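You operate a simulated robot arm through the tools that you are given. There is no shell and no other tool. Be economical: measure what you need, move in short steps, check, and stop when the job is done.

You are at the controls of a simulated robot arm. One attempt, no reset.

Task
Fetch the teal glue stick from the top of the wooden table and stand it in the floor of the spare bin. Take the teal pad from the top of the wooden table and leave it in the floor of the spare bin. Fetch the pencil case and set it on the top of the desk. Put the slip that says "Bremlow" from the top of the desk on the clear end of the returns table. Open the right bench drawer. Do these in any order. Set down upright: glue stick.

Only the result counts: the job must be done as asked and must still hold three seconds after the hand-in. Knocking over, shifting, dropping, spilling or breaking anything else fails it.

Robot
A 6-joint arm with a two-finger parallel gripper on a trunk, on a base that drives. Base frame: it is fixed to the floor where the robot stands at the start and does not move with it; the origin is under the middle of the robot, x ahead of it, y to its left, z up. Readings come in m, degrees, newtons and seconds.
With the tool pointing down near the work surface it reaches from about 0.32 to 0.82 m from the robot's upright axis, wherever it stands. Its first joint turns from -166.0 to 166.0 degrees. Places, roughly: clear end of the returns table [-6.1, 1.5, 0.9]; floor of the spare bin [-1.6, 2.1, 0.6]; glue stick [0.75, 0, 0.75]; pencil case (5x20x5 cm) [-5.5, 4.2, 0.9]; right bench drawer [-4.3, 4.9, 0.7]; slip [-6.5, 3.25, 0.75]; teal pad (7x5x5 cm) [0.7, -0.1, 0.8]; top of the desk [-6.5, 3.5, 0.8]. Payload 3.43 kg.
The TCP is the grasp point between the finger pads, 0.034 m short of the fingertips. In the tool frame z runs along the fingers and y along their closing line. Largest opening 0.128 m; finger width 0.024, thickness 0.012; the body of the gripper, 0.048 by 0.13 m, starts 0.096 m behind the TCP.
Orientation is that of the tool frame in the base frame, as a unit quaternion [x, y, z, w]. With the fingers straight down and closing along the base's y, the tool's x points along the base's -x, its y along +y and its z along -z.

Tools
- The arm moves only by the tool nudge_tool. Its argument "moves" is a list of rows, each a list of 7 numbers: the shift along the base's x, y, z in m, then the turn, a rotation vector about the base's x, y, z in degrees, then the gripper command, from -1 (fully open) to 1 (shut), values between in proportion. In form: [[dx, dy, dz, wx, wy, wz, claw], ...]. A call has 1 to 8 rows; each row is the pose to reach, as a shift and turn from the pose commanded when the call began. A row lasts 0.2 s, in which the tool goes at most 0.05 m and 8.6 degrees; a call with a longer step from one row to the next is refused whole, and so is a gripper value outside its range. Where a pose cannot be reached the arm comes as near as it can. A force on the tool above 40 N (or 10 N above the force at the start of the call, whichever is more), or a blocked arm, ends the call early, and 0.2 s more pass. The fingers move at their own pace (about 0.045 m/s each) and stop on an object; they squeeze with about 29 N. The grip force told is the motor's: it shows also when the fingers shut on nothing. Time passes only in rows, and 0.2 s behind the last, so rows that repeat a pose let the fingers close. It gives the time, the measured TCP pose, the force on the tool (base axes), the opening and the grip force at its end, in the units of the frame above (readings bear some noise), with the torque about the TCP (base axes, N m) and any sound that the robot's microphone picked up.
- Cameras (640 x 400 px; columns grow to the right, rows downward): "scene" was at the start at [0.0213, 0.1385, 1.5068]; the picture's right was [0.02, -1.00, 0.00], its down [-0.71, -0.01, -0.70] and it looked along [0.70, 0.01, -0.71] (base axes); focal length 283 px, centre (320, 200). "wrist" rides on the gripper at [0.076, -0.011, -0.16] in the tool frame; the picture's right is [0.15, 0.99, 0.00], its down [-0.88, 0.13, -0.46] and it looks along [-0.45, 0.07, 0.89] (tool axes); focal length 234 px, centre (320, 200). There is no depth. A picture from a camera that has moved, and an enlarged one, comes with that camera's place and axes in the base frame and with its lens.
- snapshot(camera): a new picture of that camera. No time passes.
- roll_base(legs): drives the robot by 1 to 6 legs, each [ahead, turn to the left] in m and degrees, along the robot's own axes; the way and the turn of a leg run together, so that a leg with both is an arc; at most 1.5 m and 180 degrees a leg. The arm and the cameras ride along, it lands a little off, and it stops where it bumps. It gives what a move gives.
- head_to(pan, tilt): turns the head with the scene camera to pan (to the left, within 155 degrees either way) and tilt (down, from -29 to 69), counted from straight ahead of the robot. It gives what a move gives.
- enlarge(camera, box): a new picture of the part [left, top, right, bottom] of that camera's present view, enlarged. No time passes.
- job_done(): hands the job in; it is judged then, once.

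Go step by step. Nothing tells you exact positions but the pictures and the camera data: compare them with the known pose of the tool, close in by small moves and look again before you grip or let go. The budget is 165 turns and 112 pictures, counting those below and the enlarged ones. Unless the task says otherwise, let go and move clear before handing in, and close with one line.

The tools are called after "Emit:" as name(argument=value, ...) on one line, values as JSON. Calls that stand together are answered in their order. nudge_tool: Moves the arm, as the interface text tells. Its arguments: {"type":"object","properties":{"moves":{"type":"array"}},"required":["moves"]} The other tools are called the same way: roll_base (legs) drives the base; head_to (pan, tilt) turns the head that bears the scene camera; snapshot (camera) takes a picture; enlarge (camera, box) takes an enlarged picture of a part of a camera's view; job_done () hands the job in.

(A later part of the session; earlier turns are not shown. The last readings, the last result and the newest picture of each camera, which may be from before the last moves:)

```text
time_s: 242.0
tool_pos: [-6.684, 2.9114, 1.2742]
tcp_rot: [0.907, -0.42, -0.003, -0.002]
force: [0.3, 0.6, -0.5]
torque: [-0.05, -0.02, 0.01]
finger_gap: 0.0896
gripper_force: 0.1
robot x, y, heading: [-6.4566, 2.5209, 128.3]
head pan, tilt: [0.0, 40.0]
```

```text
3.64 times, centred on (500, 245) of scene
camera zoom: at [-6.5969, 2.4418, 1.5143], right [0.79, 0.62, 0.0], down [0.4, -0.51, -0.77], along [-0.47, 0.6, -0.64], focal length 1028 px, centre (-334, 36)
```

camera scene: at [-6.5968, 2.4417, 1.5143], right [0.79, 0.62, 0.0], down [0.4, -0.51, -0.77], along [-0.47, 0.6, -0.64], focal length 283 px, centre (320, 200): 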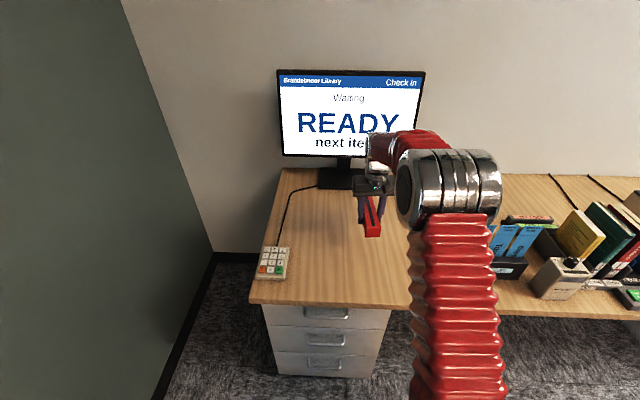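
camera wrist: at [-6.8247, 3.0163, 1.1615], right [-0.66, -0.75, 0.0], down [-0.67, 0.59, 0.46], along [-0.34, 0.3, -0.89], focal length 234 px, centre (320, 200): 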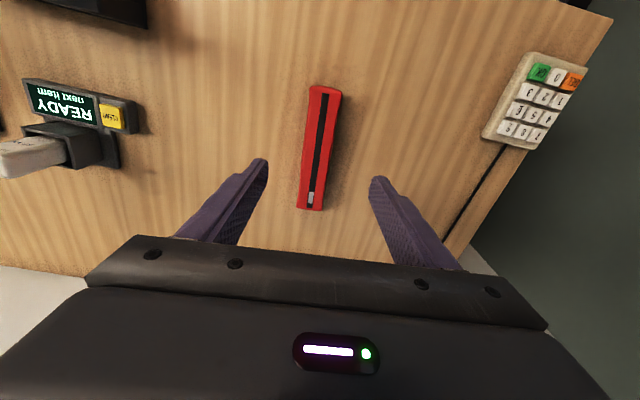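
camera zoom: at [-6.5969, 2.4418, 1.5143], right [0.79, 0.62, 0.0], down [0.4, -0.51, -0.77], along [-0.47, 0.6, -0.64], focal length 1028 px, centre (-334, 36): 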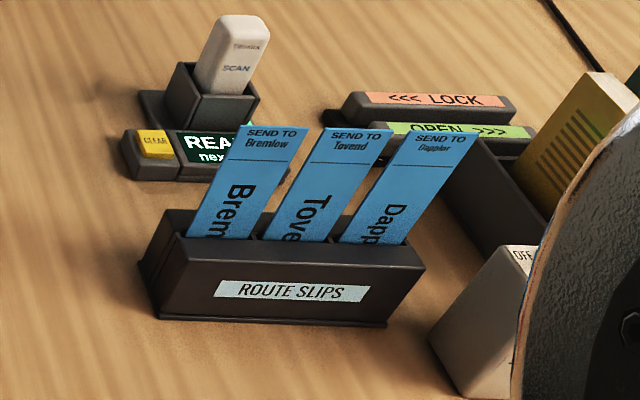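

The leftmost blue slip is "Bremlow", standing at about (-6.567, 3.185) with its top near 0.943. I'll turn the gripper about 95° so it pinches the slip front-to-back, and move above it.

Emit:
nudge_tool(moves=[[0.01, 0.02, 0, 0, 0, -8.5, -0.4], [0.02, 0.045, 0, 0, 0, -17, -0.4], [0.035, 0.08, 0, 0, 0, -25.5, -0.4], [0.05, 0.12, 0, 0, 0, -34, -0.4], [0.065, 0.155, 0, 0, 0, -42.5, -0.4], [0.08, 0.19, 0, 0, 0, -51, -0.4], [0.095, 0.225, 0, 0, 0, -59.5, -0.4], [0.107, 0.25, 0, 0, 0, -68, -0.4]])

Emit:
nudge_tool(moves=[[0.003, 0.007, -0.02, 0, 0, -8.5, -0.4], [0.006, 0.015, -0.04, 0, 0, -17, -0.4], [0.01, 0.024, -0.06, 0, 0, -25.5, -0.4], [0.01, 0.024, -0.09, 0, 0, -26.5, -0.4], [0.01, 0.024, -0.12, 0, 0, -26.5, -0.4]])

Emit:
snapshot(camera="wrist")

Emit:
snapshot(camera="scene")

```text
time_s: 243.8
tool_pos: [-6.5735, 3.1511, 1.2655]
tcp_rot: [-0.516, 0.856, 0.004, 0.003]
force: [0.8, -0.2, 0.2]
torque: [0.03, -0.01, 0.0]
finger_gap: 0.0894
gripper_force: 0.1
out of reach, approached as far as the arm can: row 8
robot x, y, heading: [-6.4565, 2.5152, 128.1]
head pan, tilt: [0.0, 40.0]
```

```text
time_s: 245.0
tool_pos: [-6.565, 3.1765, 1.1456]
tcp_rot: [-0.307, 0.952, 0.0, 0.004]
force: [-0.3, 0.1, -0.1]
torque: [0.02, -0.03, 0.03]
finger_gap: 0.0898
gripper_force: 0.0
robot x, y, heading: [-6.4581, 2.5178, 128.1]
head pan, tilt: [0.0, 40.0]
```

```text
46 pictures are left
camera wrist: at [-6.6216, 3.1219, 1.303], right [-0.7, 0.72, 0.0], down [0.64, 0.62, 0.46], along [0.33, 0.32, -0.89], focal length 234 px, centre (320, 200)
```

wrist: 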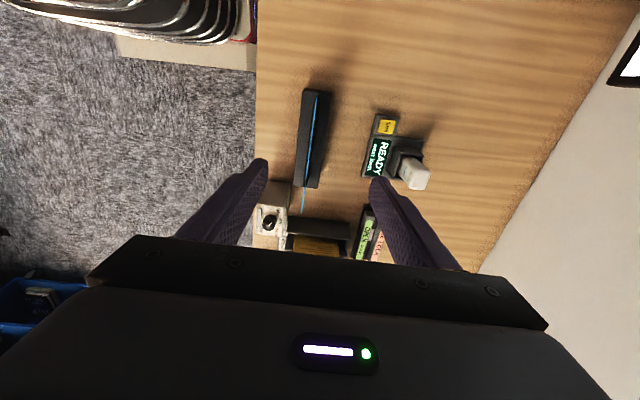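

```text
45 pictures are left
camera scene: at [-6.5968, 2.4417, 1.5143], right [0.79, 0.62, 0.0], down [0.4, -0.51, -0.77], along [-0.47, 0.6, -0.64], focal length 283 px, centre (320, 200)
```

scene: 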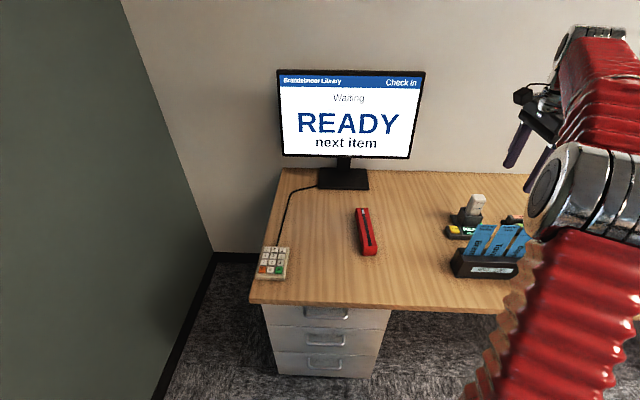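

Emit:
enlarge(camera="wrist", box=[260, 70, 380, 220])

```text
2.67 times, centred on (320, 145) of wrist
camera zoom: at [-6.6216, 3.1219, 1.303], right [-0.7, 0.72, 0.0], down [0.64, 0.62, 0.46], along [0.33, 0.32, -0.89], focal length 624 px, centre (320, 347)
```

zoom: 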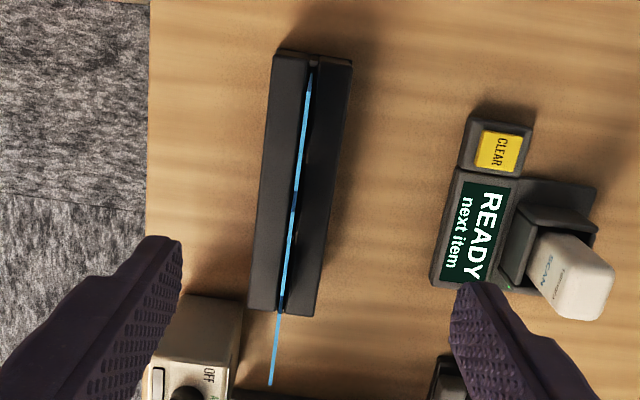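

Triangulated: the Bremlow slip's top centre is at (-6.575, 3.153, 0.969), standing vertically. I'll align over it and descend.

Emit:
nudge_tool(moves=[[-0.01, -0.0235, -0.03, 0, 0, 0, -0.4], [-0.01, -0.0235, -0.07, 0, 0, 0, -0.4], [-0.01, -0.0235, -0.11, 0, 0, 0, -0.4]])

Emit:
snapshot(camera="wrist")

```text
time_s: 245.8
tool_pos: [-6.5752, 3.1511, 1.034]
tcp_rot: [-0.307, 0.952, 0.002, 0.003]
force: [-0.4, 0.1, 0.0]
torque: [0.03, -0.03, 0.01]
finger_gap: 0.0897
gripper_force: 0.1
robot x, y, heading: [-6.4559, 2.518, 128.2]
head pan, tilt: [0.0, 40.0]
```

```text
43 pictures are left
camera wrist: at [-6.6309, 3.0968, 1.1934], right [-0.7, 0.72, 0.0], down [0.64, 0.62, 0.46], along [0.33, 0.32, -0.89], focal length 234 px, centre (320, 200)
```

wrist: 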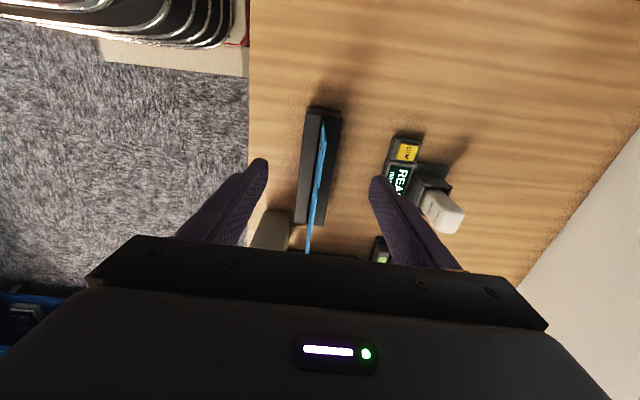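

Emit:
enlarge(camera="wrist", box=[260, 95, 380, 255])

```text
2.50 times, centred on (320, 175) of wrist
camera zoom: at [-6.6309, 3.0968, 1.1934], right [-0.7, 0.72, 0.0], down [0.64, 0.62, 0.46], along [0.33, 0.32, -0.89], focal length 585 px, centre (320, 262)
```

zoom: 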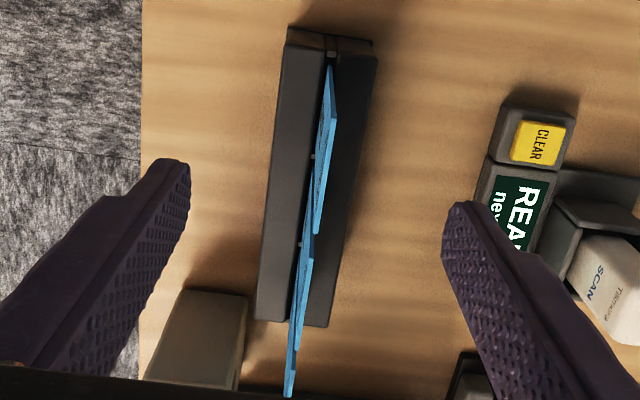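

The slip is centred within about 4 mm. I'll descend to 0.935 and close.

Emit:
nudge_tool(moves=[[-0.0045, 0, -0.04, 0, 0, 0, -0.4], [-0.0045, 0, -0.08, 0, 0, 0, -0.4], [-0.0045, 0, -0.099, 0, 0, 0, -0.4], [-0.0045, 0, -0.099, 0, 0, 0, 0.4], [-0.0045, 0, -0.099, 0, 0, 0, 1], [-0.0045, 0, -0.099, 0, 0, 0, 1], [-0.0045, 0, -0.099, 0, 0, 0, 1], [-0.0045, 0, -0.099, 0, 0, 0, 1]])

Emit:
snapshot(camera="wrist")

```text
time_s: 247.6
tool_pos: [-6.58, 3.1526, 0.9384]
tcp_rot: [-0.307, 0.952, 0.0, 0.004]
force: [-1.3, -0.1, 1.2]
torque: [0.0, 0.0, 0.01]
finger_gap: 0.0014
gripper_force: 16.3
robot x, y, heading: [-6.4575, 2.5187, 128.3]
head pan, tilt: [0.0, 40.0]
```

```text
41 pictures are left
camera wrist: at [-6.6355, 3.0975, 1.0957], right [-0.7, 0.72, 0.0], down [0.64, 0.62, 0.46], along [0.33, 0.32, -0.89], focal length 234 px, centre (320, 200)
```

wrist: 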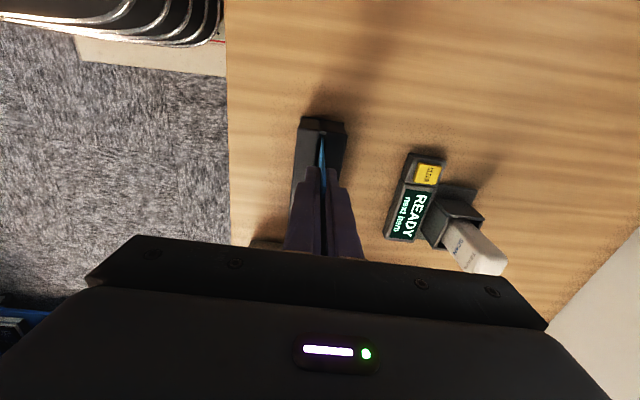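

The slip is pinched. I'll lift it straight up.

Emit:
nudge_tool(moves=[[0, 0, 0.03, 0, 0, 0, 1], [0, 0, 0.06, 0, 0, 0, 1], [0, 0, 0.1, 0, 0, 0, 1], [0, 0, 0.14, 0, 0, 0, 1], [0, 0, 0.18, 0, 0, 0, 1], [0, 0, 0.21, 0, 0, 0, 1], [0.007, -0.03, 0.24, 0, 0, 0, 1], [0.014, -0.06, 0.27, 0, 0, 0, 1]])

Emit:
nudge_tool(moves=[[0.005, -0.04, 0.02, 0, 0, 0, 1], [0.01, -0.08, 0.04, 0, 0, 0, 1], [0.015, -0.12, 0.05, 0, 0, 0, 1], [0.02, -0.16, 0.05, 0, 0, 0, 1]])

Emit:
snapshot(camera="scene")

Emit:
snapshot(camera="wrist")

```text
time_s: 249.4
tool_pos: [-6.5669, 3.0934, 1.206]
tcp_rot: [-0.308, 0.951, 0.0, 0.004]
force: [-0.9, -0.2, 0.7]
torque: [-0.01, 0.0, 0.02]
finger_gap: 0.0009
gripper_force: 29.5
robot x, y, heading: [-6.4539, 2.519, 128.3]
head pan, tilt: [0.0, 40.0]
```

```text
time_s: 250.4
tool_pos: [-6.5446, 2.9314, 1.2555]
tcp_rot: [-0.306, 0.952, 0.0, 0.004]
force: [-0.3, -0.7, 0.0]
torque: [-0.03, -0.04, -0.03]
finger_gap: 0.001
gripper_force: 29.2
robot x, y, heading: [-6.4576, 2.516, 128.2]
head pan, tilt: [0.0, 40.0]
```

```text
40 pictures are left
camera scene: at [-6.5968, 2.4417, 1.5143], right [0.79, 0.62, 0.0], down [0.4, -0.51, -0.77], along [-0.47, 0.6, -0.64], focal length 283 px, centre (320, 200)
```

scene: 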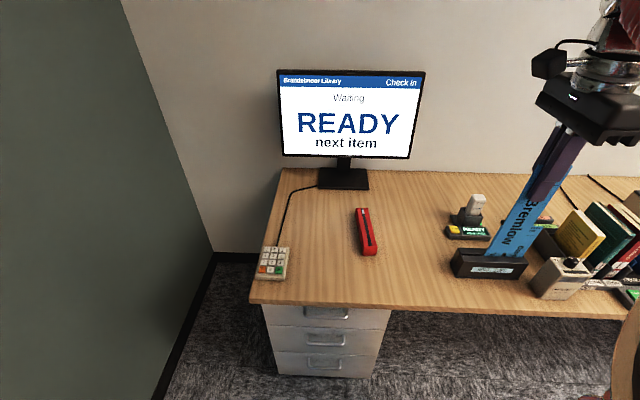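

```text
39 pictures are left
camera wrist: at [-6.6004, 2.8777, 1.414], right [-0.7, 0.72, 0.0], down [0.64, 0.62, 0.46], along [0.33, 0.32, -0.89], focal length 234 px, centre (320, 200)
```

wrist: 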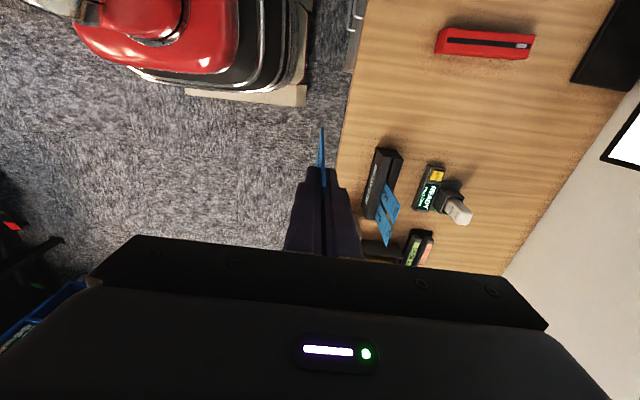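

I have the Bremlow slip and the other two stayed in place. I'll back off, turn right and look at the returns table.

Emit:
roll_base(legs=[[-0.35, 0], [0, -110]])

Emit:
head_to(pan=-75, tilt=35)

Emit:
snapshot(camera="scene")

```text
time_s: 259.9
tool_pos: [-5.8245, 2.197, 1.2557]
tcp_rot: [0.595, 0.804, -0.003, 0.002]
force: [0.1, -0.6, -0.9]
torque: [0.0, -0.01, 0.0]
finger_gap: 0.0009
gripper_force: 29.3
robot x, y, heading: [-6.2628, 2.2975, 19.7]
head pan, tilt: [0.0, 40.0]
```

```text
time_s: 261.3
tool_pos: [-5.8255, 2.1966, 1.2569]
tcp_rot: [0.595, 0.804, -0.002, 0.003]
force: [-0.8, -0.7, -0.3]
torque: [0.0, -0.03, -0.01]
finger_gap: 0.0012
gripper_force: 29.0
robot x, y, heading: [-6.2606, 2.2943, 19.8]
head pan, tilt: [-75.0, 35.0]
```

```text
38 pictures are left
camera scene: at [-6.3238, 2.3505, 1.5219], right [-0.82, -0.57, 0.0], down [-0.33, 0.47, -0.82], along [0.47, -0.67, -0.57], focal length 283 px, centre (320, 200)
```

scene: 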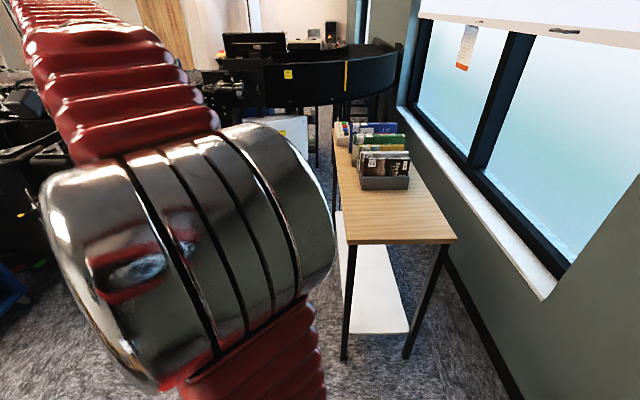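

The returns table's clear end spans about 0.34 × 0.39 m, centred near (-6.05, 1.46), top z about 0.84. I'll drive to about (-5.94, 2.19), facing it.

Emit:
roll_base(legs=[[0, -38], [0.33, 0], [0, -79]])

Emit:
head_to(pan=0, tilt=50)

Emit:
snapshot(camera="scene")

```text
time_s: 271.5
tool_pos: [-6.2418, 1.8473, 1.2558]
tcp_rot: [0.995, -0.096, -0.003, -0.002]
force: [-0.6, 0.2, 0.6]
torque: [0.03, 0.03, 0.0]
finger_gap: 0.0009
gripper_force: 29.5
robot x, y, heading: [-5.9053, 2.1827, -98.0]
head pan, tilt: [-75.0, 35.0]
```

```text
time_s: 273.0
tool_pos: [-6.2408, 1.8474, 1.2575]
tcp_rot: [0.995, -0.096, -0.004, -0.002]
force: [0.0, -0.6, -0.1]
torque: [0.0, 0.0, 0.01]
finger_gap: 0.001
gripper_force: 29.0
robot x, y, heading: [-5.9124, 2.181, -98.0]
head pan, tilt: [0.0, 50.0]
```

```text
37 pictures are left
camera scene: at [-5.7568, 2.1441, 1.5002], right [-0.99, 0.14, 0.0], down [0.11, 0.76, -0.64], along [-0.09, -0.64, -0.77], focal length 283 px, centre (320, 200)
```

scene: 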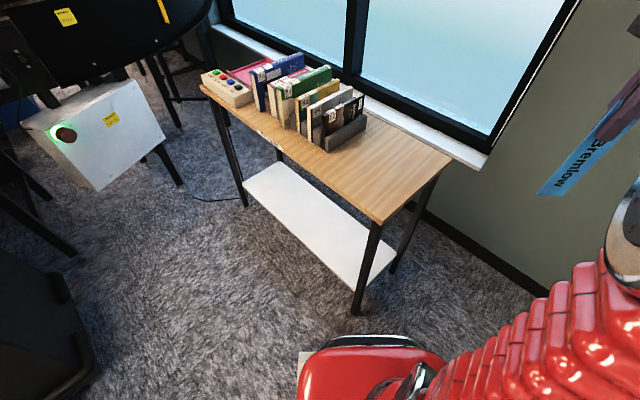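

Tool y is already along the heading. I'll tilt the tool 60° forward, so the slip is nearly flat, while moving in above the clear end.

Emit:
nudge_tool(moves=[[0.0245, -0.031, -0.013, -7.36, 1.43, 0, 1], [0.049, -0.062, -0.026, -14.72, 2.86, 0, 1], [0.0735, -0.093, -0.039, -22.1, 4.29, 0, 1], [0.098, -0.124, -0.052, -29.4, 5.72, 0, 1], [0.1225, -0.155, -0.065, -36.8, 7.15, 0, 1], [0.147, -0.186, -0.078, -44.2, 8.58, 0, 1], [0.1715, -0.217, -0.091, -51.5, 10, 0, 1], [0.196, -0.247, -0.105, -58.9, 11.4, 0, 1]])

Emit:
snapshot(camera="scene")

```text
time_s: 274.8
tool_pos: [-6.0471, 1.6002, 1.1515]
tcp_rot: [0.862, -0.085, -0.05, 0.498]
force: [0.3, 0.4, 0.5]
torque: [0.01, 0.02, 0.02]
finger_gap: 0.0012
gripper_force: 29.0
robot x, y, heading: [-5.9103, 2.1823, -98.2]
head pan, tilt: [0.0, 50.0]
```

```text
36 pictures are left
camera scene: at [-5.7567, 2.1443, 1.5001], right [-0.99, 0.14, 0.0], down [0.11, 0.76, -0.64], along [-0.09, -0.64, -0.77], focal length 283 px, centre (320, 200)
```

scene: 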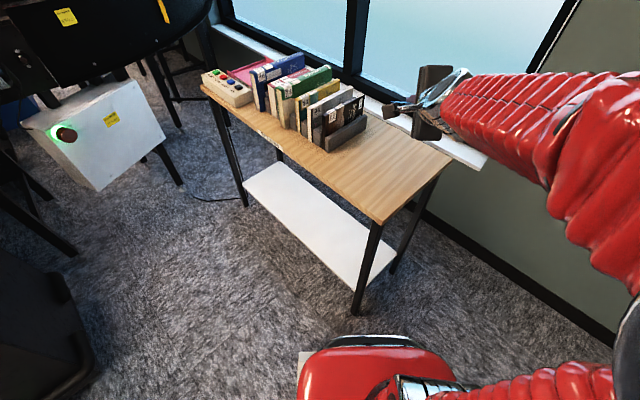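

The tilt is as planned. I'll lower towards the table and look again.

Emit:
nudge_tool(moves=[[0, -0.02, -0.04, 0, 0, 0, 1], [0, -0.04, -0.08, 0, 0, 0, 1], [0, -0.06, -0.12, 0, 0, 0, 1], [0.002, -0.08, -0.16, 0, 0, 0, 1], [0.002, -0.08, -0.185, 0, 0, 0, 1]])

Emit:
enlarge(camera="scene", box=[300, 60, 500, 220])

Emit:
snapshot(camera="wrist")

```text
time_s: 276.0
tool_pos: [-6.0681, 1.5234, 0.9742]
tcp_rot: [0.865, -0.073, -0.039, 0.495]
force: [-1.0, 0.5, 0.3]
torque: [0.04, -0.09, 0.02]
finger_gap: 0.0009
gripper_force: 29.3
out of reach, approached as far as the arm can: row 1, 3, 4, 5
robot x, y, heading: [-5.9047, 2.1837, -98.2]
head pan, tilt: [0.0, 50.0]
```

```text
2.50 times, centred on (400, 140) of scene
camera zoom: at [-5.7568, 2.1441, 1.5002], right [-0.99, 0.14, 0.0], down [0.11, 0.76, -0.64], along [-0.09, -0.64, -0.77], focal length 706 px, centre (120, 350)
```

zoom: 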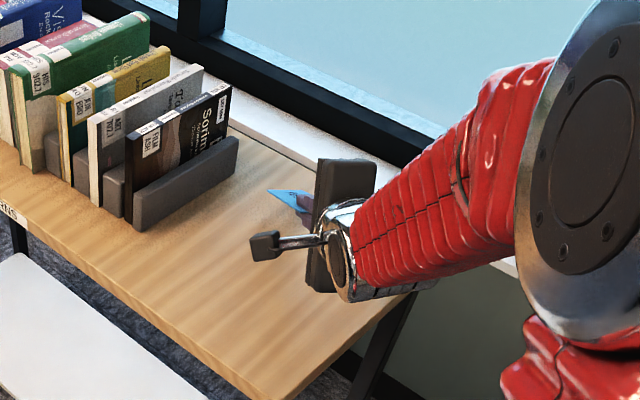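

```text
34 pictures are left
camera wrist: at [-5.9708, 1.652, 1.0454], right [0.06, -0.52, 0.85], down [-0.82, 0.47, 0.34], along [-0.57, -0.72, -0.4], focal length 234 px, centre (320, 200)
```

wrist: 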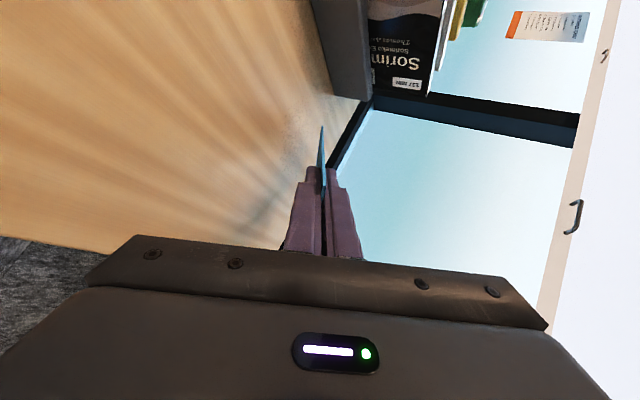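

The slip is over the clear end, about 5 cm above the surface. I'll continue down gently.

Emit:
nudge_tool(moves=[[0, 0, -0.015, 0, 0, 0, 1], [0, 0, -0.03, 0, 0, 0, 1], [0, 0, -0.04, 0, 0, 0, 1]])

Emit:
enlarge(camera="scene", box=[340, 80, 460, 180])

```text
time_s: 276.8
tool_pos: [-6.0863, 1.5253, 0.9427]
tcp_rot: [0.862, -0.079, -0.041, 0.499]
force: [2.7, 5.8, 14.1]
torque: [-1.58, 0.38, 0.12]
finger_gap: 0.0014
gripper_force: 28.5
out of reach, approached as far as the arm can: row 1, 2, 3
robot x, y, heading: [-5.9075, 2.1841, -97.9]
head pan, tilt: [0.0, 50.0]
```

```text
4.00 times, centred on (400, 130) of scene
camera zoom: at [-5.7566, 2.1448, 1.5002], right [-0.99, 0.14, 0.0], down [0.11, 0.76, -0.64], along [-0.09, -0.64, -0.77], focal length 1130 px, centre (0, 480)
```

zoom: 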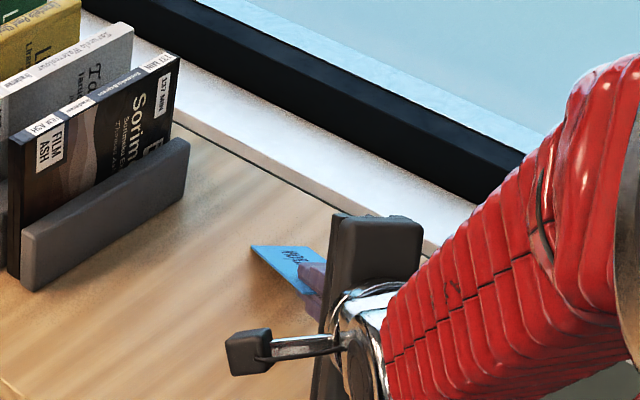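

The slip's lower edge touches the table. I'll ease off 4 mm and open a little.

Emit:
nudge_tool(moves=[[0, 0, 0.004, 0, 0, 0, 1], [0, 0, 0.004, 0, 0, 0, 0.6], [0, 0, 0.004, 0, 0, 0, 0.2], [0, 0, 0.004, 0, 0, 0, 0.2], [0, 0, 0.004, 0, 0, 0, 0.2]])

Emit:
enlarge(camera="scene", box=[340, 80, 460, 180])

Emit:
snapshot(camera="wrist")

```text
time_s: 278.0
tool_pos: [-6.0924, 1.5281, 0.946]
tcp_rot: [0.863, -0.082, -0.047, 0.497]
force: [0.2, 0.7, 0.7]
torque: [0.01, 0.01, -0.02]
finger_gap: 0.0512
gripper_force: 0.1
out of reach, approached as far as the arm can: row 1, 2, 3, 4, 5
robot x, y, heading: [-5.9065, 2.179, -98.0]
head pan, tilt: [0.0, 50.0]
```

```text
4.00 times, centred on (400, 130) of scene
camera zoom: at [-5.7568, 2.1439, 1.5001], right [-0.99, 0.14, 0.0], down [0.11, 0.76, -0.64], along [-0.09, -0.64, -0.77], focal length 1130 px, centre (0, 480)
```

zoom: 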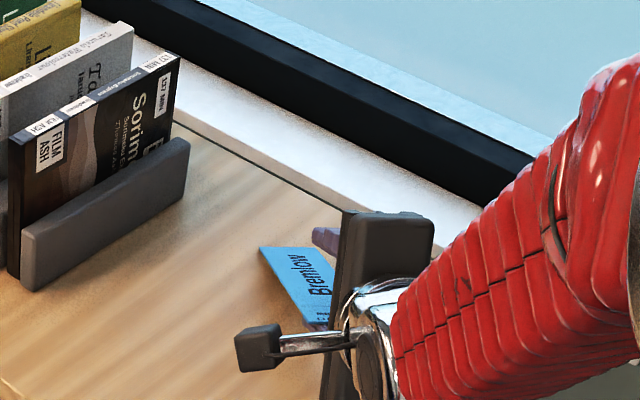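

```text
31 pictures are left
camera wrist: at [-5.9916, 1.654, 1.0165], right [0.05, -0.52, 0.86], down [-0.8, 0.49, 0.34], along [-0.59, -0.7, -0.39], focal length 234 px, centre (320, 200)
```

wrist: 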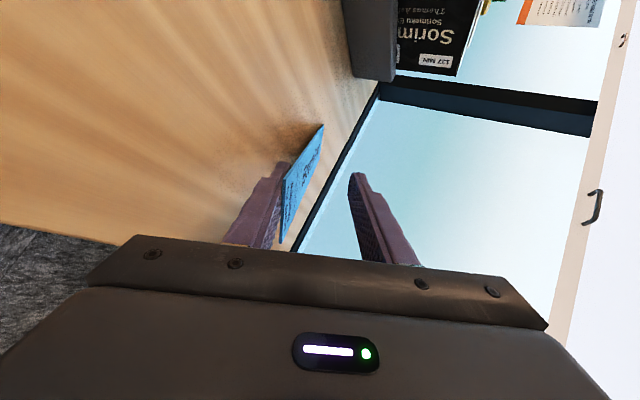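

The slip now leans on the lower finger with its far edge on the table. I'll steepen the tool to about 30° around that edge, then slide out along the tool axis so the slip isn't dragged.

Emit:
nudge_tool(moves=[[-0.002, -0.02, 0.017, 7.35, -1.43, 0, 0.2], [-0.006, -0.042, 0.031, 14.7, -2.85, 0, 0.2], [-0.012, -0.064, 0.042, 22.0, -4.3, 0, 0.2], [-0.02, -0.085, 0.051, 29.4, -5.7, 0, 0.2]])

Emit:
enlarge(camera="scene", box=[340, 60, 480, 180])

Emit:
snapshot(camera="wrist")

```text
time_s: 279.2
tool_pos: [-6.0035, 1.3726, 1.0783]
tcp_rot: [0.878, -0.032, 0.208, 0.43]
force: [0.4, -0.3, 0.2]
torque: [0.0, 0.01, 0.0]
finger_gap: 0.0508
gripper_force: 0.1
out of reach, approached as far as the arm can: row 2, 3
robot x, y, heading: [-5.9098, 2.1826, -98.3]
head pan, tilt: [0.0, 50.0]
stopped in row 4: the arm was blocked; the commanded pose is now the measured one
```

```text
3.33 times, centred on (410, 120) of scene
camera zoom: at [-5.7568, 2.144, 1.5001], right [-0.99, 0.14, 0.0], down [0.11, 0.76, -0.64], along [-0.09, -0.64, -0.77], focal length 942 px, centre (20, 467)
```

zoom: 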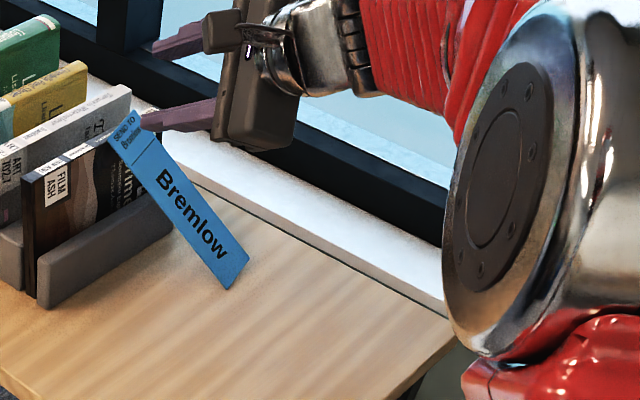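

```text
29 pictures are left
camera wrist: at [-5.986, 1.5107, 1.1865], right [-0.1, -0.6, 0.79], down [-0.99, 0.16, 0.0], along [-0.12, -0.78, -0.61], focal length 234 px, centre (320, 200)
```

wrist: 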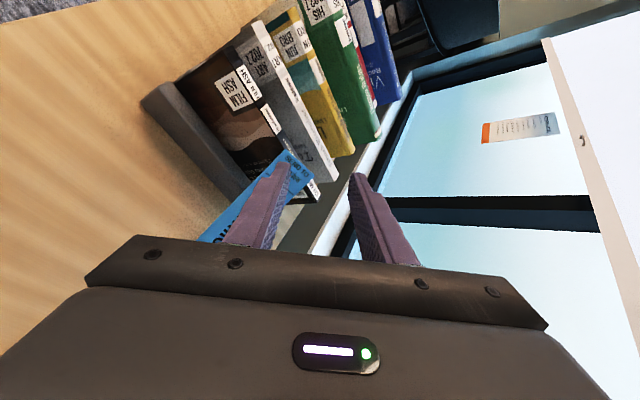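

The wrist hit a limit and the tool swung oddly. The slip now leans against the rack end, and the books look unmoved. I'll retract carefully along the tool axis and look.

Emit:
nudge_tool(moves=[[-0.007, 0.015, 0.011, 0, 0, 0, 0.2], [-0.02, 0.046, 0.033, 0, 0, 0, 0.2], [-0.034, 0.077, 0.055, 0, 0, 0, 0.2], [-0.047, 0.107, 0.08, 0, 0, 0, 0.2], [-0.06, 0.137, 0.11, 0, 0, 0, 0.2]])

Emit:
snapshot(camera="scene")

```text
time_s: 280.4
tool_pos: [-6.0618, 1.5091, 1.1859]
tcp_rot: [0.878, -0.033, 0.21, 0.429]
force: [-0.2, 0.4, -0.3]
torque: [-0.01, -0.02, 0.0]
finger_gap: 0.0513
gripper_force: 0.0
robot x, y, heading: [-5.9065, 2.1822, -98.0]
head pan, tilt: [0.0, 50.0]
```

```text
28 pictures are left
camera scene: at [-5.7568, 2.1439, 1.5001], right [-0.99, 0.14, 0.0], down [0.11, 0.76, -0.64], along [-0.09, -0.64, -0.77], focal length 283 px, centre (320, 200)
```

scene: 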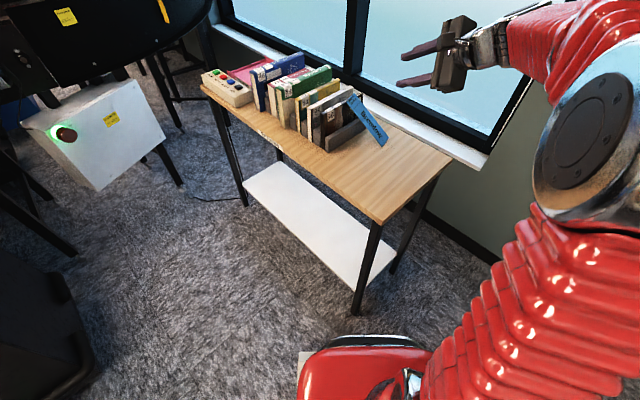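

The slip leans steadily against the books and nothing else moved. I'll lift up and return the tool to vertical.

Emit:
nudge_tool(moves=[[0, 0.02, 0.03, 7.46, 3.29, 0, -0.1], [0, 0.04, 0.06, 14.9, 6.57, 0, -0.1], [0, 0.06, 0.08, 22.4, 9.86, 0, -0.1], [0, 0.06, 0.08, 29.8, 13.1, 0, -0.1], [0, 0.06, 0.08, 37.3, 16.4, 0, -0.1], [0, 0.06, 0.08, 44.7, 19.7, 0, -0.1], [0, 0.06, 0.08, 52.2, 23.0, 0, -0.1]])

```text
time_s: 282.0
tool_pos: [-6.0639, 1.5698, 1.2686]
tcp_rot: [0.999, -0.038, 0.001, 0.0]
force: [0.6, 1.4, 0.2]
torque: [-0.06, -0.01, -0.03]
finger_gap: 0.0703
gripper_force: 0.0
robot x, y, heading: [-5.9071, 2.1804, -98.3]
head pan, tilt: [0.0, 50.0]
```

Tool is vertical. The slip's middle is about (-6.045, 1.33, 0.92), slightly too far, so I'll roll forward 0.1 m and turn the fingers across the slip's width.

Emit:
roll_base(legs=[[0.1, 0]])

Emit:
nudge_tool(moves=[[0.005, -0.015, 0, 0, 0, -7.6, -0.4], [0.01, -0.03, 0, 0, 0, -15.2, -0.4], [0.015, -0.05, -0.01, 0, 0, -22.8, -0.4], [0.018, -0.07, -0.03, 0, 0, -30.4, -0.4], [0.02, -0.09, -0.05, 0, 0, -38, -0.4]])

Emit:
snapshot(camera="wrist")

Emit:
snapshot(camera="scene")

```text
time_s: 283.3
tool_pos: [-6.0778, 1.4675, 1.2683]
tcp_rot: [0.999, -0.038, 0.0, 0.001]
force: [0.1, -0.6, -0.8]
torque: [0.01, -0.03, 0.01]
finger_gap: 0.0704
gripper_force: 0.1
robot x, y, heading: [-5.9214, 2.0804, -98.3]
head pan, tilt: [0.0, 50.0]
```

```text
time_s: 284.5
tool_pos: [-6.0539, 1.3993, 1.2048]
tcp_rot: [0.932, -0.362, 0.001, 0.001]
force: [-0.3, -0.5, -0.5]
torque: [0.0, 0.02, -0.01]
finger_gap: 0.0895
gripper_force: 0.0
out of reach, approached as far as the arm can: row 1, 2, 3, 4, 5
robot x, y, heading: [-5.9255, 2.0786, -98.1]
head pan, tilt: [0.0, 50.0]
```

```text
27 pictures are left
camera wrist: at [-5.9899, 1.3564, 1.3641], right [-0.56, -0.83, 0.0], down [-0.74, 0.5, 0.45], along [-0.38, 0.25, -0.89], focal length 234 px, centre (320, 200)
```

wrist: 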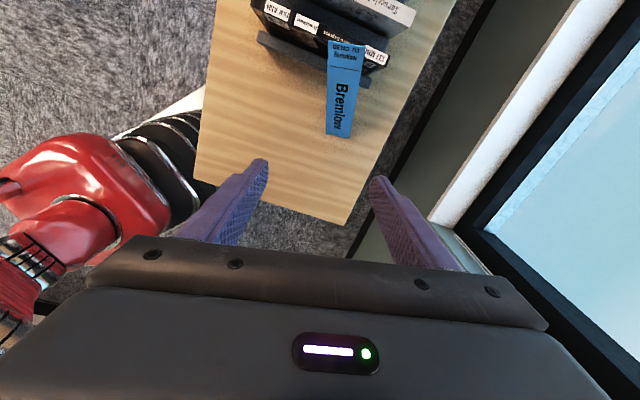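

```text
26 pictures are left
camera scene: at [-5.7712, 2.0425, 1.5001], right [-0.99, 0.14, 0.0], down [0.11, 0.76, -0.64], along [-0.09, -0.64, -0.77], focal length 283 px, centre (320, 200)
```

scene: 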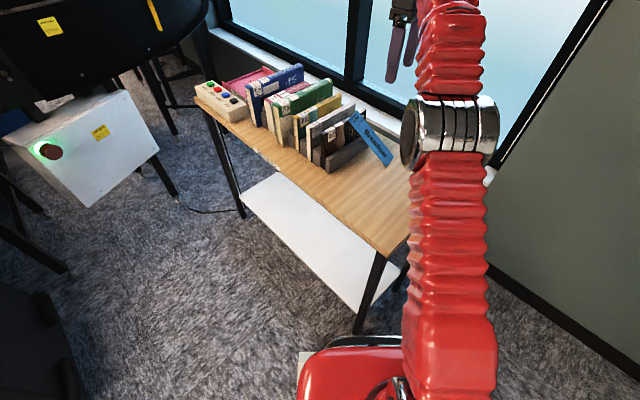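

I have the slip: bottom (-6.101, 1.374, 0.85), top (-5.976, 1.298, 0.985). I'll lower to straddle its side edges just below the middle.

Emit:
nudge_tool(moves=[[0.003, -0.02, -0.035, 0, 0, 2.5, -0.4], [0.006, -0.04, -0.07, 0, 0, 2.5, -0.4], [0.009, -0.061, -0.105, 0, 0, 2.5, -0.4], [0.009, -0.061, -0.145, 0, 0, 2.5, -0.4], [0.009, -0.061, -0.185, 0, 0, 2.5, -0.4]])

Emit:
snapshot(camera="wrist")

```text
time_s: 285.7
tool_pos: [-6.0448, 1.3389, 1.0197]
tcp_rot: [0.94, -0.341, 0.001, 0.0]
force: [0.2, 0.0, -0.7]
torque: [-0.03, -0.02, 0.0]
finger_gap: 0.0896
gripper_force: 0.0
robot x, y, heading: [-5.9281, 2.0813, -98.3]
head pan, tilt: [0.0, 50.0]
```

```text
25 pictures are left
camera wrist: at [-5.9799, 1.2983, 1.18], right [-0.52, -0.85, 0.0], down [-0.76, 0.46, 0.45], along [-0.39, 0.24, -0.89], focal length 234 px, centre (320, 200)
```

wrist: 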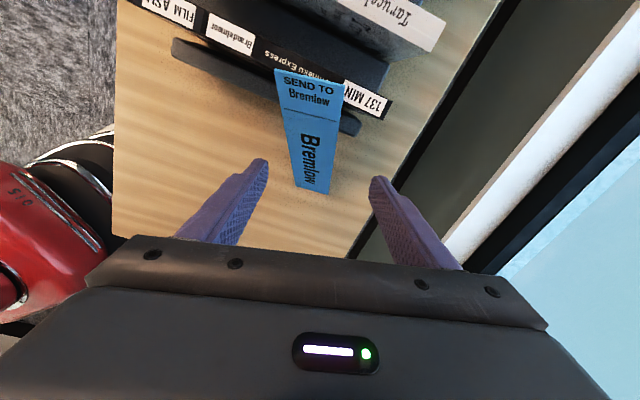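

Emit:
nudge_tool(moves=[[0.004, 0.006, -0.02, 0, 0, 8, -0.4], [0.004, 0.006, -0.05, 0, 0, 8, -0.4], [0.004, 0.006, -0.078, 0, 0, 8, -0.4]])

Emit:
snapshot(camera="wrist")

```text
time_s: 286.5
tool_pos: [-6.0413, 1.3451, 0.9417]
tcp_rot: [0.962, -0.274, 0.0, 0.002]
force: [-0.2, 1.0, -0.1]
torque: [0.02, 0.0, 0.03]
finger_gap: 0.0896
gripper_force: 0.0
robot x, y, heading: [-5.9217, 2.0792, -98.3]
head pan, tilt: [0.0, 50.0]
```

```text
24 pictures are left
camera wrist: at [-5.9714, 1.3142, 1.1005], right [-0.4, -0.92, 0.0], down [-0.82, 0.35, 0.46], along [-0.42, 0.18, -0.89], focal length 234 px, centre (320, 200)
```

wrist: 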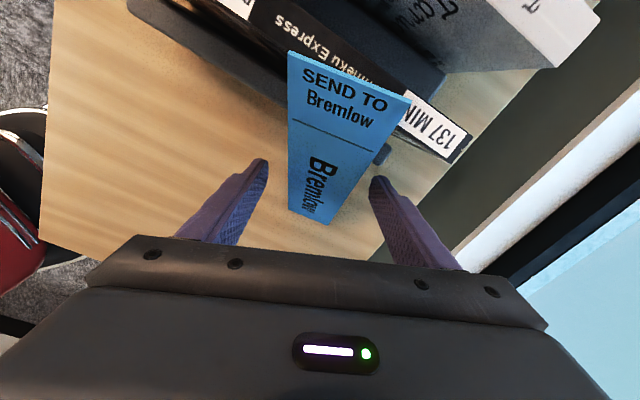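

The slip's edges lie at about 47°, so I'll rotate back -10° and close gently on its side edges.

Emit:
nudge_tool(moves=[[0, 0, 0, 0, 0, -5, -0.4], [0, 0, 0, 0, 0, -10, -0.4], [0, 0, 0, 0, 0, -10, 0.0], [0, 0, 0, 0, 0, -10, 0.05]])

Emit:
snapshot(camera="wrist")

```text
time_s: 287.5
tool_pos: [-6.0405, 1.3448, 0.9411]
tcp_rot: [0.934, -0.358, 0.001, 0.0]
force: [0.0, -0.2, 0.9]
torque: [0.01, 0.0, -0.03]
finger_gap: 0.0611
gripper_force: 0.2
robot x, y, heading: [-5.9237, 2.0816, -98.1]
head pan, tilt: [0.0, 50.0]
```

```text
23 pictures are left
camera wrist: at [-5.9771, 1.3017, 1.1009], right [-0.55, -0.83, 0.0], down [-0.74, 0.49, 0.46], along [-0.38, 0.25, -0.89], focal length 234 px, centre (320, 200)
```

wrist: 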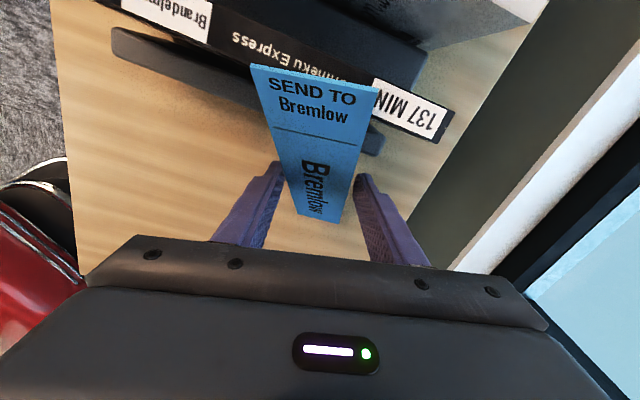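

The slip fits neatly between the fingers. Closing now.

Emit:
nudge_tool(moves=[[0, 0, 0, 0, 0, 0, 0.25], [0, 0, 0, 0, 0, 0, 0.25], [0, 0, 0, 0, 0, 0, 0.25]])

Emit:
snapshot(camera="wrist")

```text
time_s: 288.3
tool_pos: [-6.0405, 1.3436, 0.9423]
tcp_rot: [0.934, -0.357, 0.0, 0.001]
force: [-0.3, 0.4, 0.0]
torque: [-0.03, 0.0, 0.02]
finger_gap: 0.0489
gripper_force: 0.7
robot x, y, heading: [-5.9228, 2.0831, -98.1]
head pan, tilt: [0.0, 50.0]
```

```text
22 pictures are left
camera wrist: at [-5.9772, 1.3017, 1.101], right [-0.55, -0.83, 0.0], down [-0.74, 0.49, 0.46], along [-0.38, 0.25, -0.89], focal length 234 px, centre (320, 200)
```

wrist: 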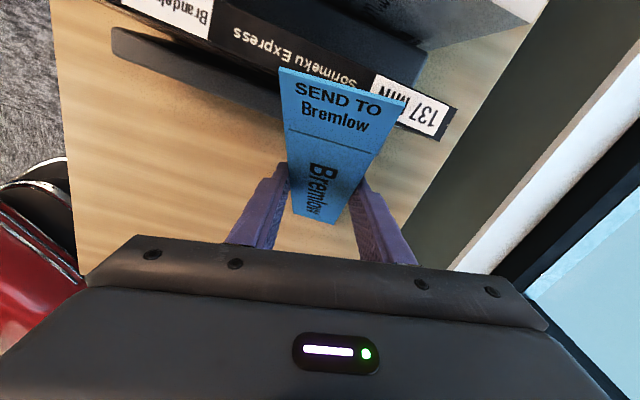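

Emit:
nudge_tool(moves=[[0, 0, 0, 0, 0, 0, 0.4], [0, 0, 0, 0, 0, 0, 0.4], [0, 0, 0, 0, 0, 0, 0.4]])

```text
time_s: 289.1
tool_pos: [-6.0414, 1.3436, 0.9412]
tcp_rot: [0.934, -0.358, 0.0, 0.0]
force: [-0.4, 0.1, 0.2]
torque: [-0.02, 0.03, 0.01]
finger_gap: 0.0456
gripper_force: 29.2
robot x, y, heading: [-5.9274, 2.0805, -98.0]
head pan, tilt: [0.0, 50.0]
```

Gripped by its edges (0.0456 m). I'll lift 3 cm, draw back from the rack and look.

Emit:
nudge_tool(moves=[[-0.003, 0.004, 0.015, 0, 0, 0, 0.4], [-0.006, 0.01, 0.035, 0, 0, 0, 0.4], [-0.02, 0.03, 0.045, 0, 0, 0, 0.4], [-0.035, 0.052, 0.045, 0, 0, 0, 0.4], [-0.051, 0.074, 0.045, 0, 0, 0, 0.4], [-0.057, 0.082, 0.045, 0, 0, 0, 0.4]])

Emit:
snapshot(camera="wrist")

Emit:
enlarge(camera="scene", box=[300, 60, 460, 200])

```text
time_s: 290.5
tool_pos: [-6.0981, 1.4262, 0.988]
tcp_rot: [0.934, -0.357, 0.001, 0.001]
force: [0.1, 0.5, -0.1]
torque: [0.0, -0.03, 0.01]
finger_gap: 0.0458
gripper_force: 28.8
robot x, y, heading: [-5.9262, 2.0816, -98.2]
head pan, tilt: [0.0, 50.0]
```

```text
21 pictures are left
camera wrist: at [-6.0333, 1.3846, 1.1464], right [-0.55, -0.83, 0.0], down [-0.74, 0.49, 0.46], along [-0.38, 0.25, -0.89], focal length 234 px, centre (320, 200)
```

wrist: 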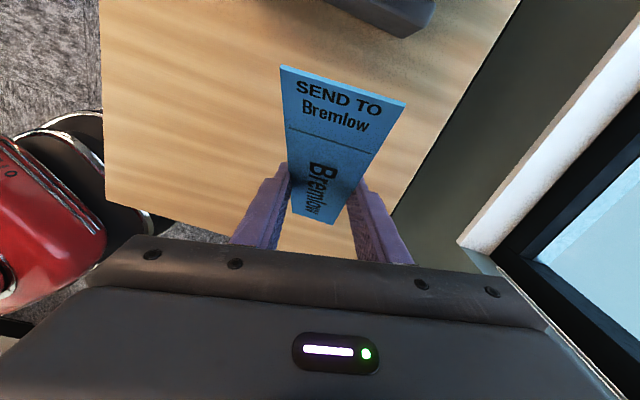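

```text
2.86 times, centred on (380, 130) of scene
camera zoom: at [-5.7712, 2.0422, 1.5001], right [-0.99, 0.14, 0.0], down [0.11, 0.76, -0.64], along [-0.09, -0.64, -0.77], focal length 807 px, centre (149, 400)
```

zoom: 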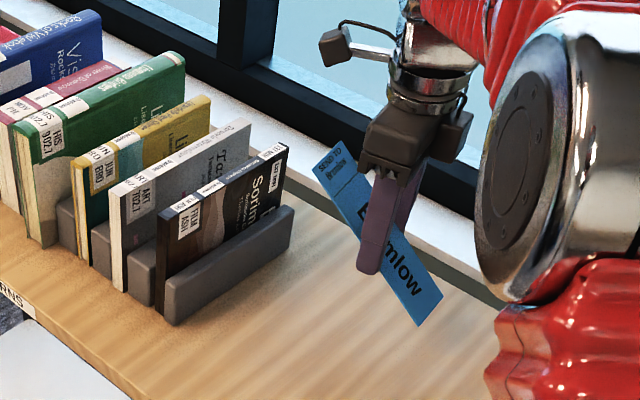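

The slip is held at about 45°. I'll lower until its edge touches, then follow an arc so it swings flat.

Emit:
nudge_tool(moves=[[0, 0, -0.025, 0, 0, 0, 0.4], [0, 0, -0.045, 0, 0, 0, 0.4], [0.007, -0.007, -0.057, 0, 0, 0, 0.4], [0.013, -0.012, -0.071, 0, 0, 0, 0.4]])

Emit:
snapshot(camera="wrist")

Emit:
enlarge(camera="scene", box=[320, 80, 460, 200])

```text
time_s: 291.5
tool_pos: [-6.0846, 1.4135, 0.917]
tcp_rot: [0.934, -0.357, 0.001, 0.001]
force: [2.9, 0.9, 5.9]
torque: [0.52, 0.03, -0.32]
finger_gap: 0.045
gripper_force: 28.5
robot x, y, heading: [-5.9219, 2.0814, -98.0]
head pan, tilt: [0.0, 50.0]
```

```text
19 pictures are left
camera wrist: at [-6.0198, 1.3709, 1.0751], right [-0.55, -0.83, 0.0], down [-0.74, 0.49, 0.45], along [-0.38, 0.25, -0.89], focal length 234 px, centre (320, 200)
```

wrist: 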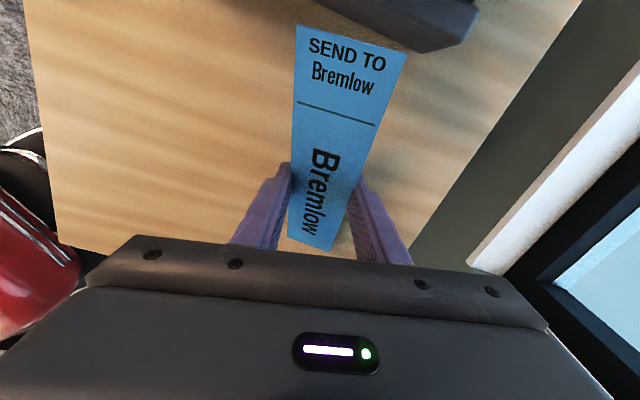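

```text
3.33 times, centred on (390, 140) of scene
camera zoom: at [-5.7711, 2.0425, 1.5001], right [-0.99, 0.14, 0.0], down [0.11, 0.76, -0.64], along [-0.09, -0.64, -0.77], focal length 942 px, centre (87, 400)
```

zoom: 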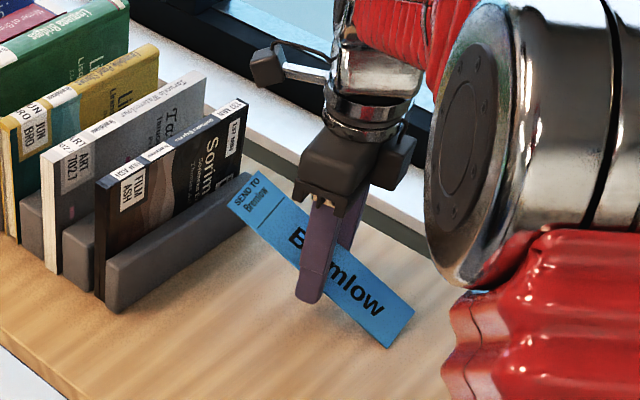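

It is flattening as intended. I'll continue down with a small retreat from the rack.

Emit:
nudge_tool(moves=[[-0.004, 0.004, -0.01, 0, 0, 0, 0.4], [-0.008, 0.008, -0.02, 0, 0, 0, 0.4], [-0.012, 0.011, -0.027, 0, 0, 0, 0.4]])

Emit:
snapshot(camera="wrist")

```text
time_s: 292.3
tool_pos: [-6.0941, 1.4233, 0.8946]
tcp_rot: [0.934, -0.357, 0.002, 0.003]
force: [-0.2, 1.1, 3.3]
torque: [0.29, 0.06, 0.1]
finger_gap: 0.0423
gripper_force: 28.7
robot x, y, heading: [-5.9217, 2.0827, -98.2]
head pan, tilt: [0.0, 50.0]
stopped in row 3: the force on the tool passed its limit at 48 N (the readings are from after the stop); the commanded pose is now the measured one
```

```text
17 pictures are left
camera wrist: at [-6.0308, 1.3809, 1.0537], right [-0.55, -0.84, 0.01], down [-0.74, 0.49, 0.45], along [-0.38, 0.24, -0.89], focal length 234 px, centre (320, 200)
```

wrist: 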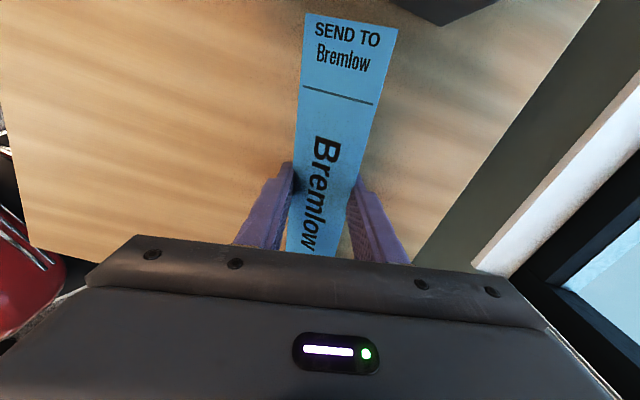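

Fingertips reached the table and the slip is nearly flat. I'll open and rise.

Emit:
nudge_tool(moves=[[0, 0, 0.001, 0, 0, 0, 0.2], [0, 0, 0.001, 0, 0, 0, -0.1], [0, 0, 0.001, 0, 0, 0, -0.2], [0, 0, 0.001, 0, 0, 0, -0.2], [0, 0, 0.03, 0, 0, 0, -0.2], [0, 0, 0.07, 0, 0, 0, -0.2], [0, 0, 0.115, 0, 0, 0, -0.2], [0, 0, 0.16, 0, 0, 0, -0.2]])

Emit:
snapshot(camera="wrist")

```text
time_s: 294.1
tool_pos: [-6.0961, 1.4226, 1.0552]
tcp_rot: [0.934, -0.357, 0.002, 0.004]
force: [-0.6, -0.3, -0.2]
torque: [0.02, 0.0, 0.0]
finger_gap: 0.0765
gripper_force: 0.2
robot x, y, heading: [-5.9232, 2.0796, -98.1]
head pan, tilt: [0.0, 50.0]
```

```text
16 pictures are left
camera wrist: at [-6.032, 1.38, 1.2151], right [-0.55, -0.83, 0.0], down [-0.74, 0.49, 0.45], along [-0.38, 0.25, -0.89], focal length 234 px, centre (320, 200)
```

wrist: 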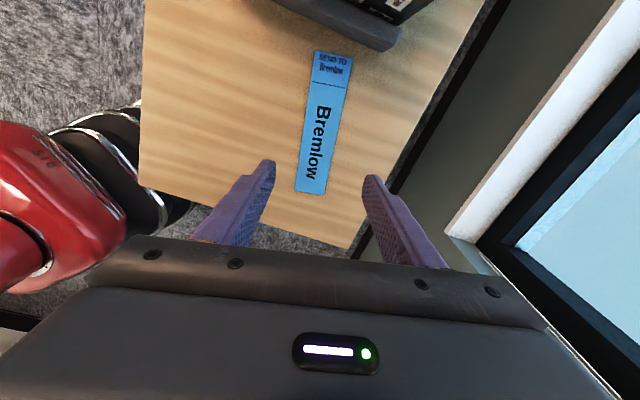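

The slip lies flat on the clear end. Now I'll retract the arm and drive to the bench's right drawer, whose handle should be near (-4.16, 4.70, 0.76).

Emit:
nudge_tool(moves=[[0, 0, 0.045, 0, 0, 0, -0.2], [0, 0.01, 0.09, 0, 0, 6, -0.2], [0.01, 0.04, 0.12, 0, 0, 12, -0.2], [0.02, 0.075, 0.15, 0, 0, 18, -0.2], [0.03, 0.11, 0.18, 0, 0, 24, -0.2], [0.04, 0.15, 0.2, 0, 0, 30, -0.2], [0.05, 0.19, 0.2, 0, 0, 35, -0.2]])

Emit:
roll_base(legs=[[-0.3, 0], [0, 147], [1.4, 0], [0, -20], [1.35, 0]])

```text
time_s: 295.7
tool_pos: [-6.0431, 1.6121, 1.2528]
tcp_rot: [0.998, -0.058, 0.003, 0.002]
force: [0.1, -0.5, 0.7]
torque: [0.04, 0.02, -0.03]
finger_gap: 0.0768
gripper_force: 0.1
robot x, y, heading: [-5.9225, 2.081, -98.2]
head pan, tilt: [0.0, 50.0]
```

```text
time_s: 304.3
tool_pos: [-5.3967, 2.4164, 1.2534]
tcp_rot: [0.628, 0.778, 0.003, -0.002]
force: [0.3, 1.0, -0.5]
torque: [0.0, 0.01, -0.01]
finger_gap: 0.0768
gripper_force: 0.1
robot x, y, heading: [-5.8703, 2.3182, 12.1]
head pan, tilt: [0.0, 50.0]
stopped in leg 2: the robot was blocked; the commanded pose is now the measured one
```

The turn was blocked at heading 12°. I'll look at what is near before moving.

Emit:
head_to(pan=20, tilt=45)

Emit:
snapshot(camera="scene")

```text
time_s: 305.1
tool_pos: [-5.3957, 2.4157, 1.2532]
tcp_rot: [0.627, 0.779, 0.003, -0.002]
force: [-0.3, 0.0, -0.4]
torque: [-0.01, 0.0, -0.03]
finger_gap: 0.0769
gripper_force: 0.2
robot x, y, heading: [-5.8688, 2.3166, 12.5]
head pan, tilt: [20.0, 45.0]
```

```text
15 pictures are left
camera scene: at [-5.8941, 2.4998, 1.507], right [0.53, -0.85, 0.0], down [-0.6, -0.38, -0.71], along [0.6, 0.38, -0.71], focal length 283 px, centre (320, 200)
```

scene: 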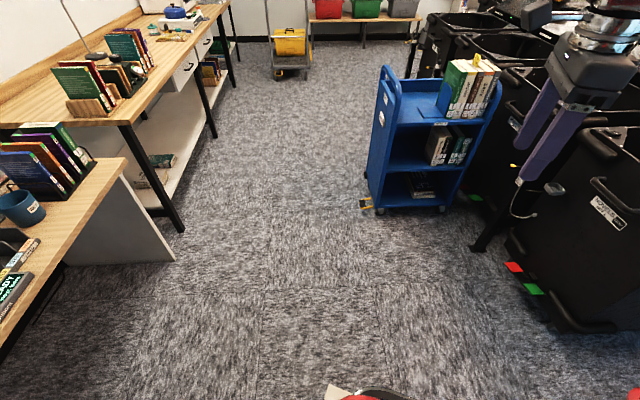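

Ahead and left is clear floor, so I'll roll forward a little first and then continue turning.

Emit:
roll_base(legs=[[0.25, 0], [0, 42]])

```text
time_s: 310.1
tool_pos: [-5.3408, 2.7533, 1.2531]
tcp_rot: [0.313, 0.95, 0.003, -0.003]
force: [-0.8, -0.1, 0.7]
torque: [-0.03, 0.01, 0.01]
finger_gap: 0.0765
gripper_force: 0.0
robot x, y, heading: [-5.6092, 2.3472, 53.5]
head pan, tilt: [20.0, 45.0]
```

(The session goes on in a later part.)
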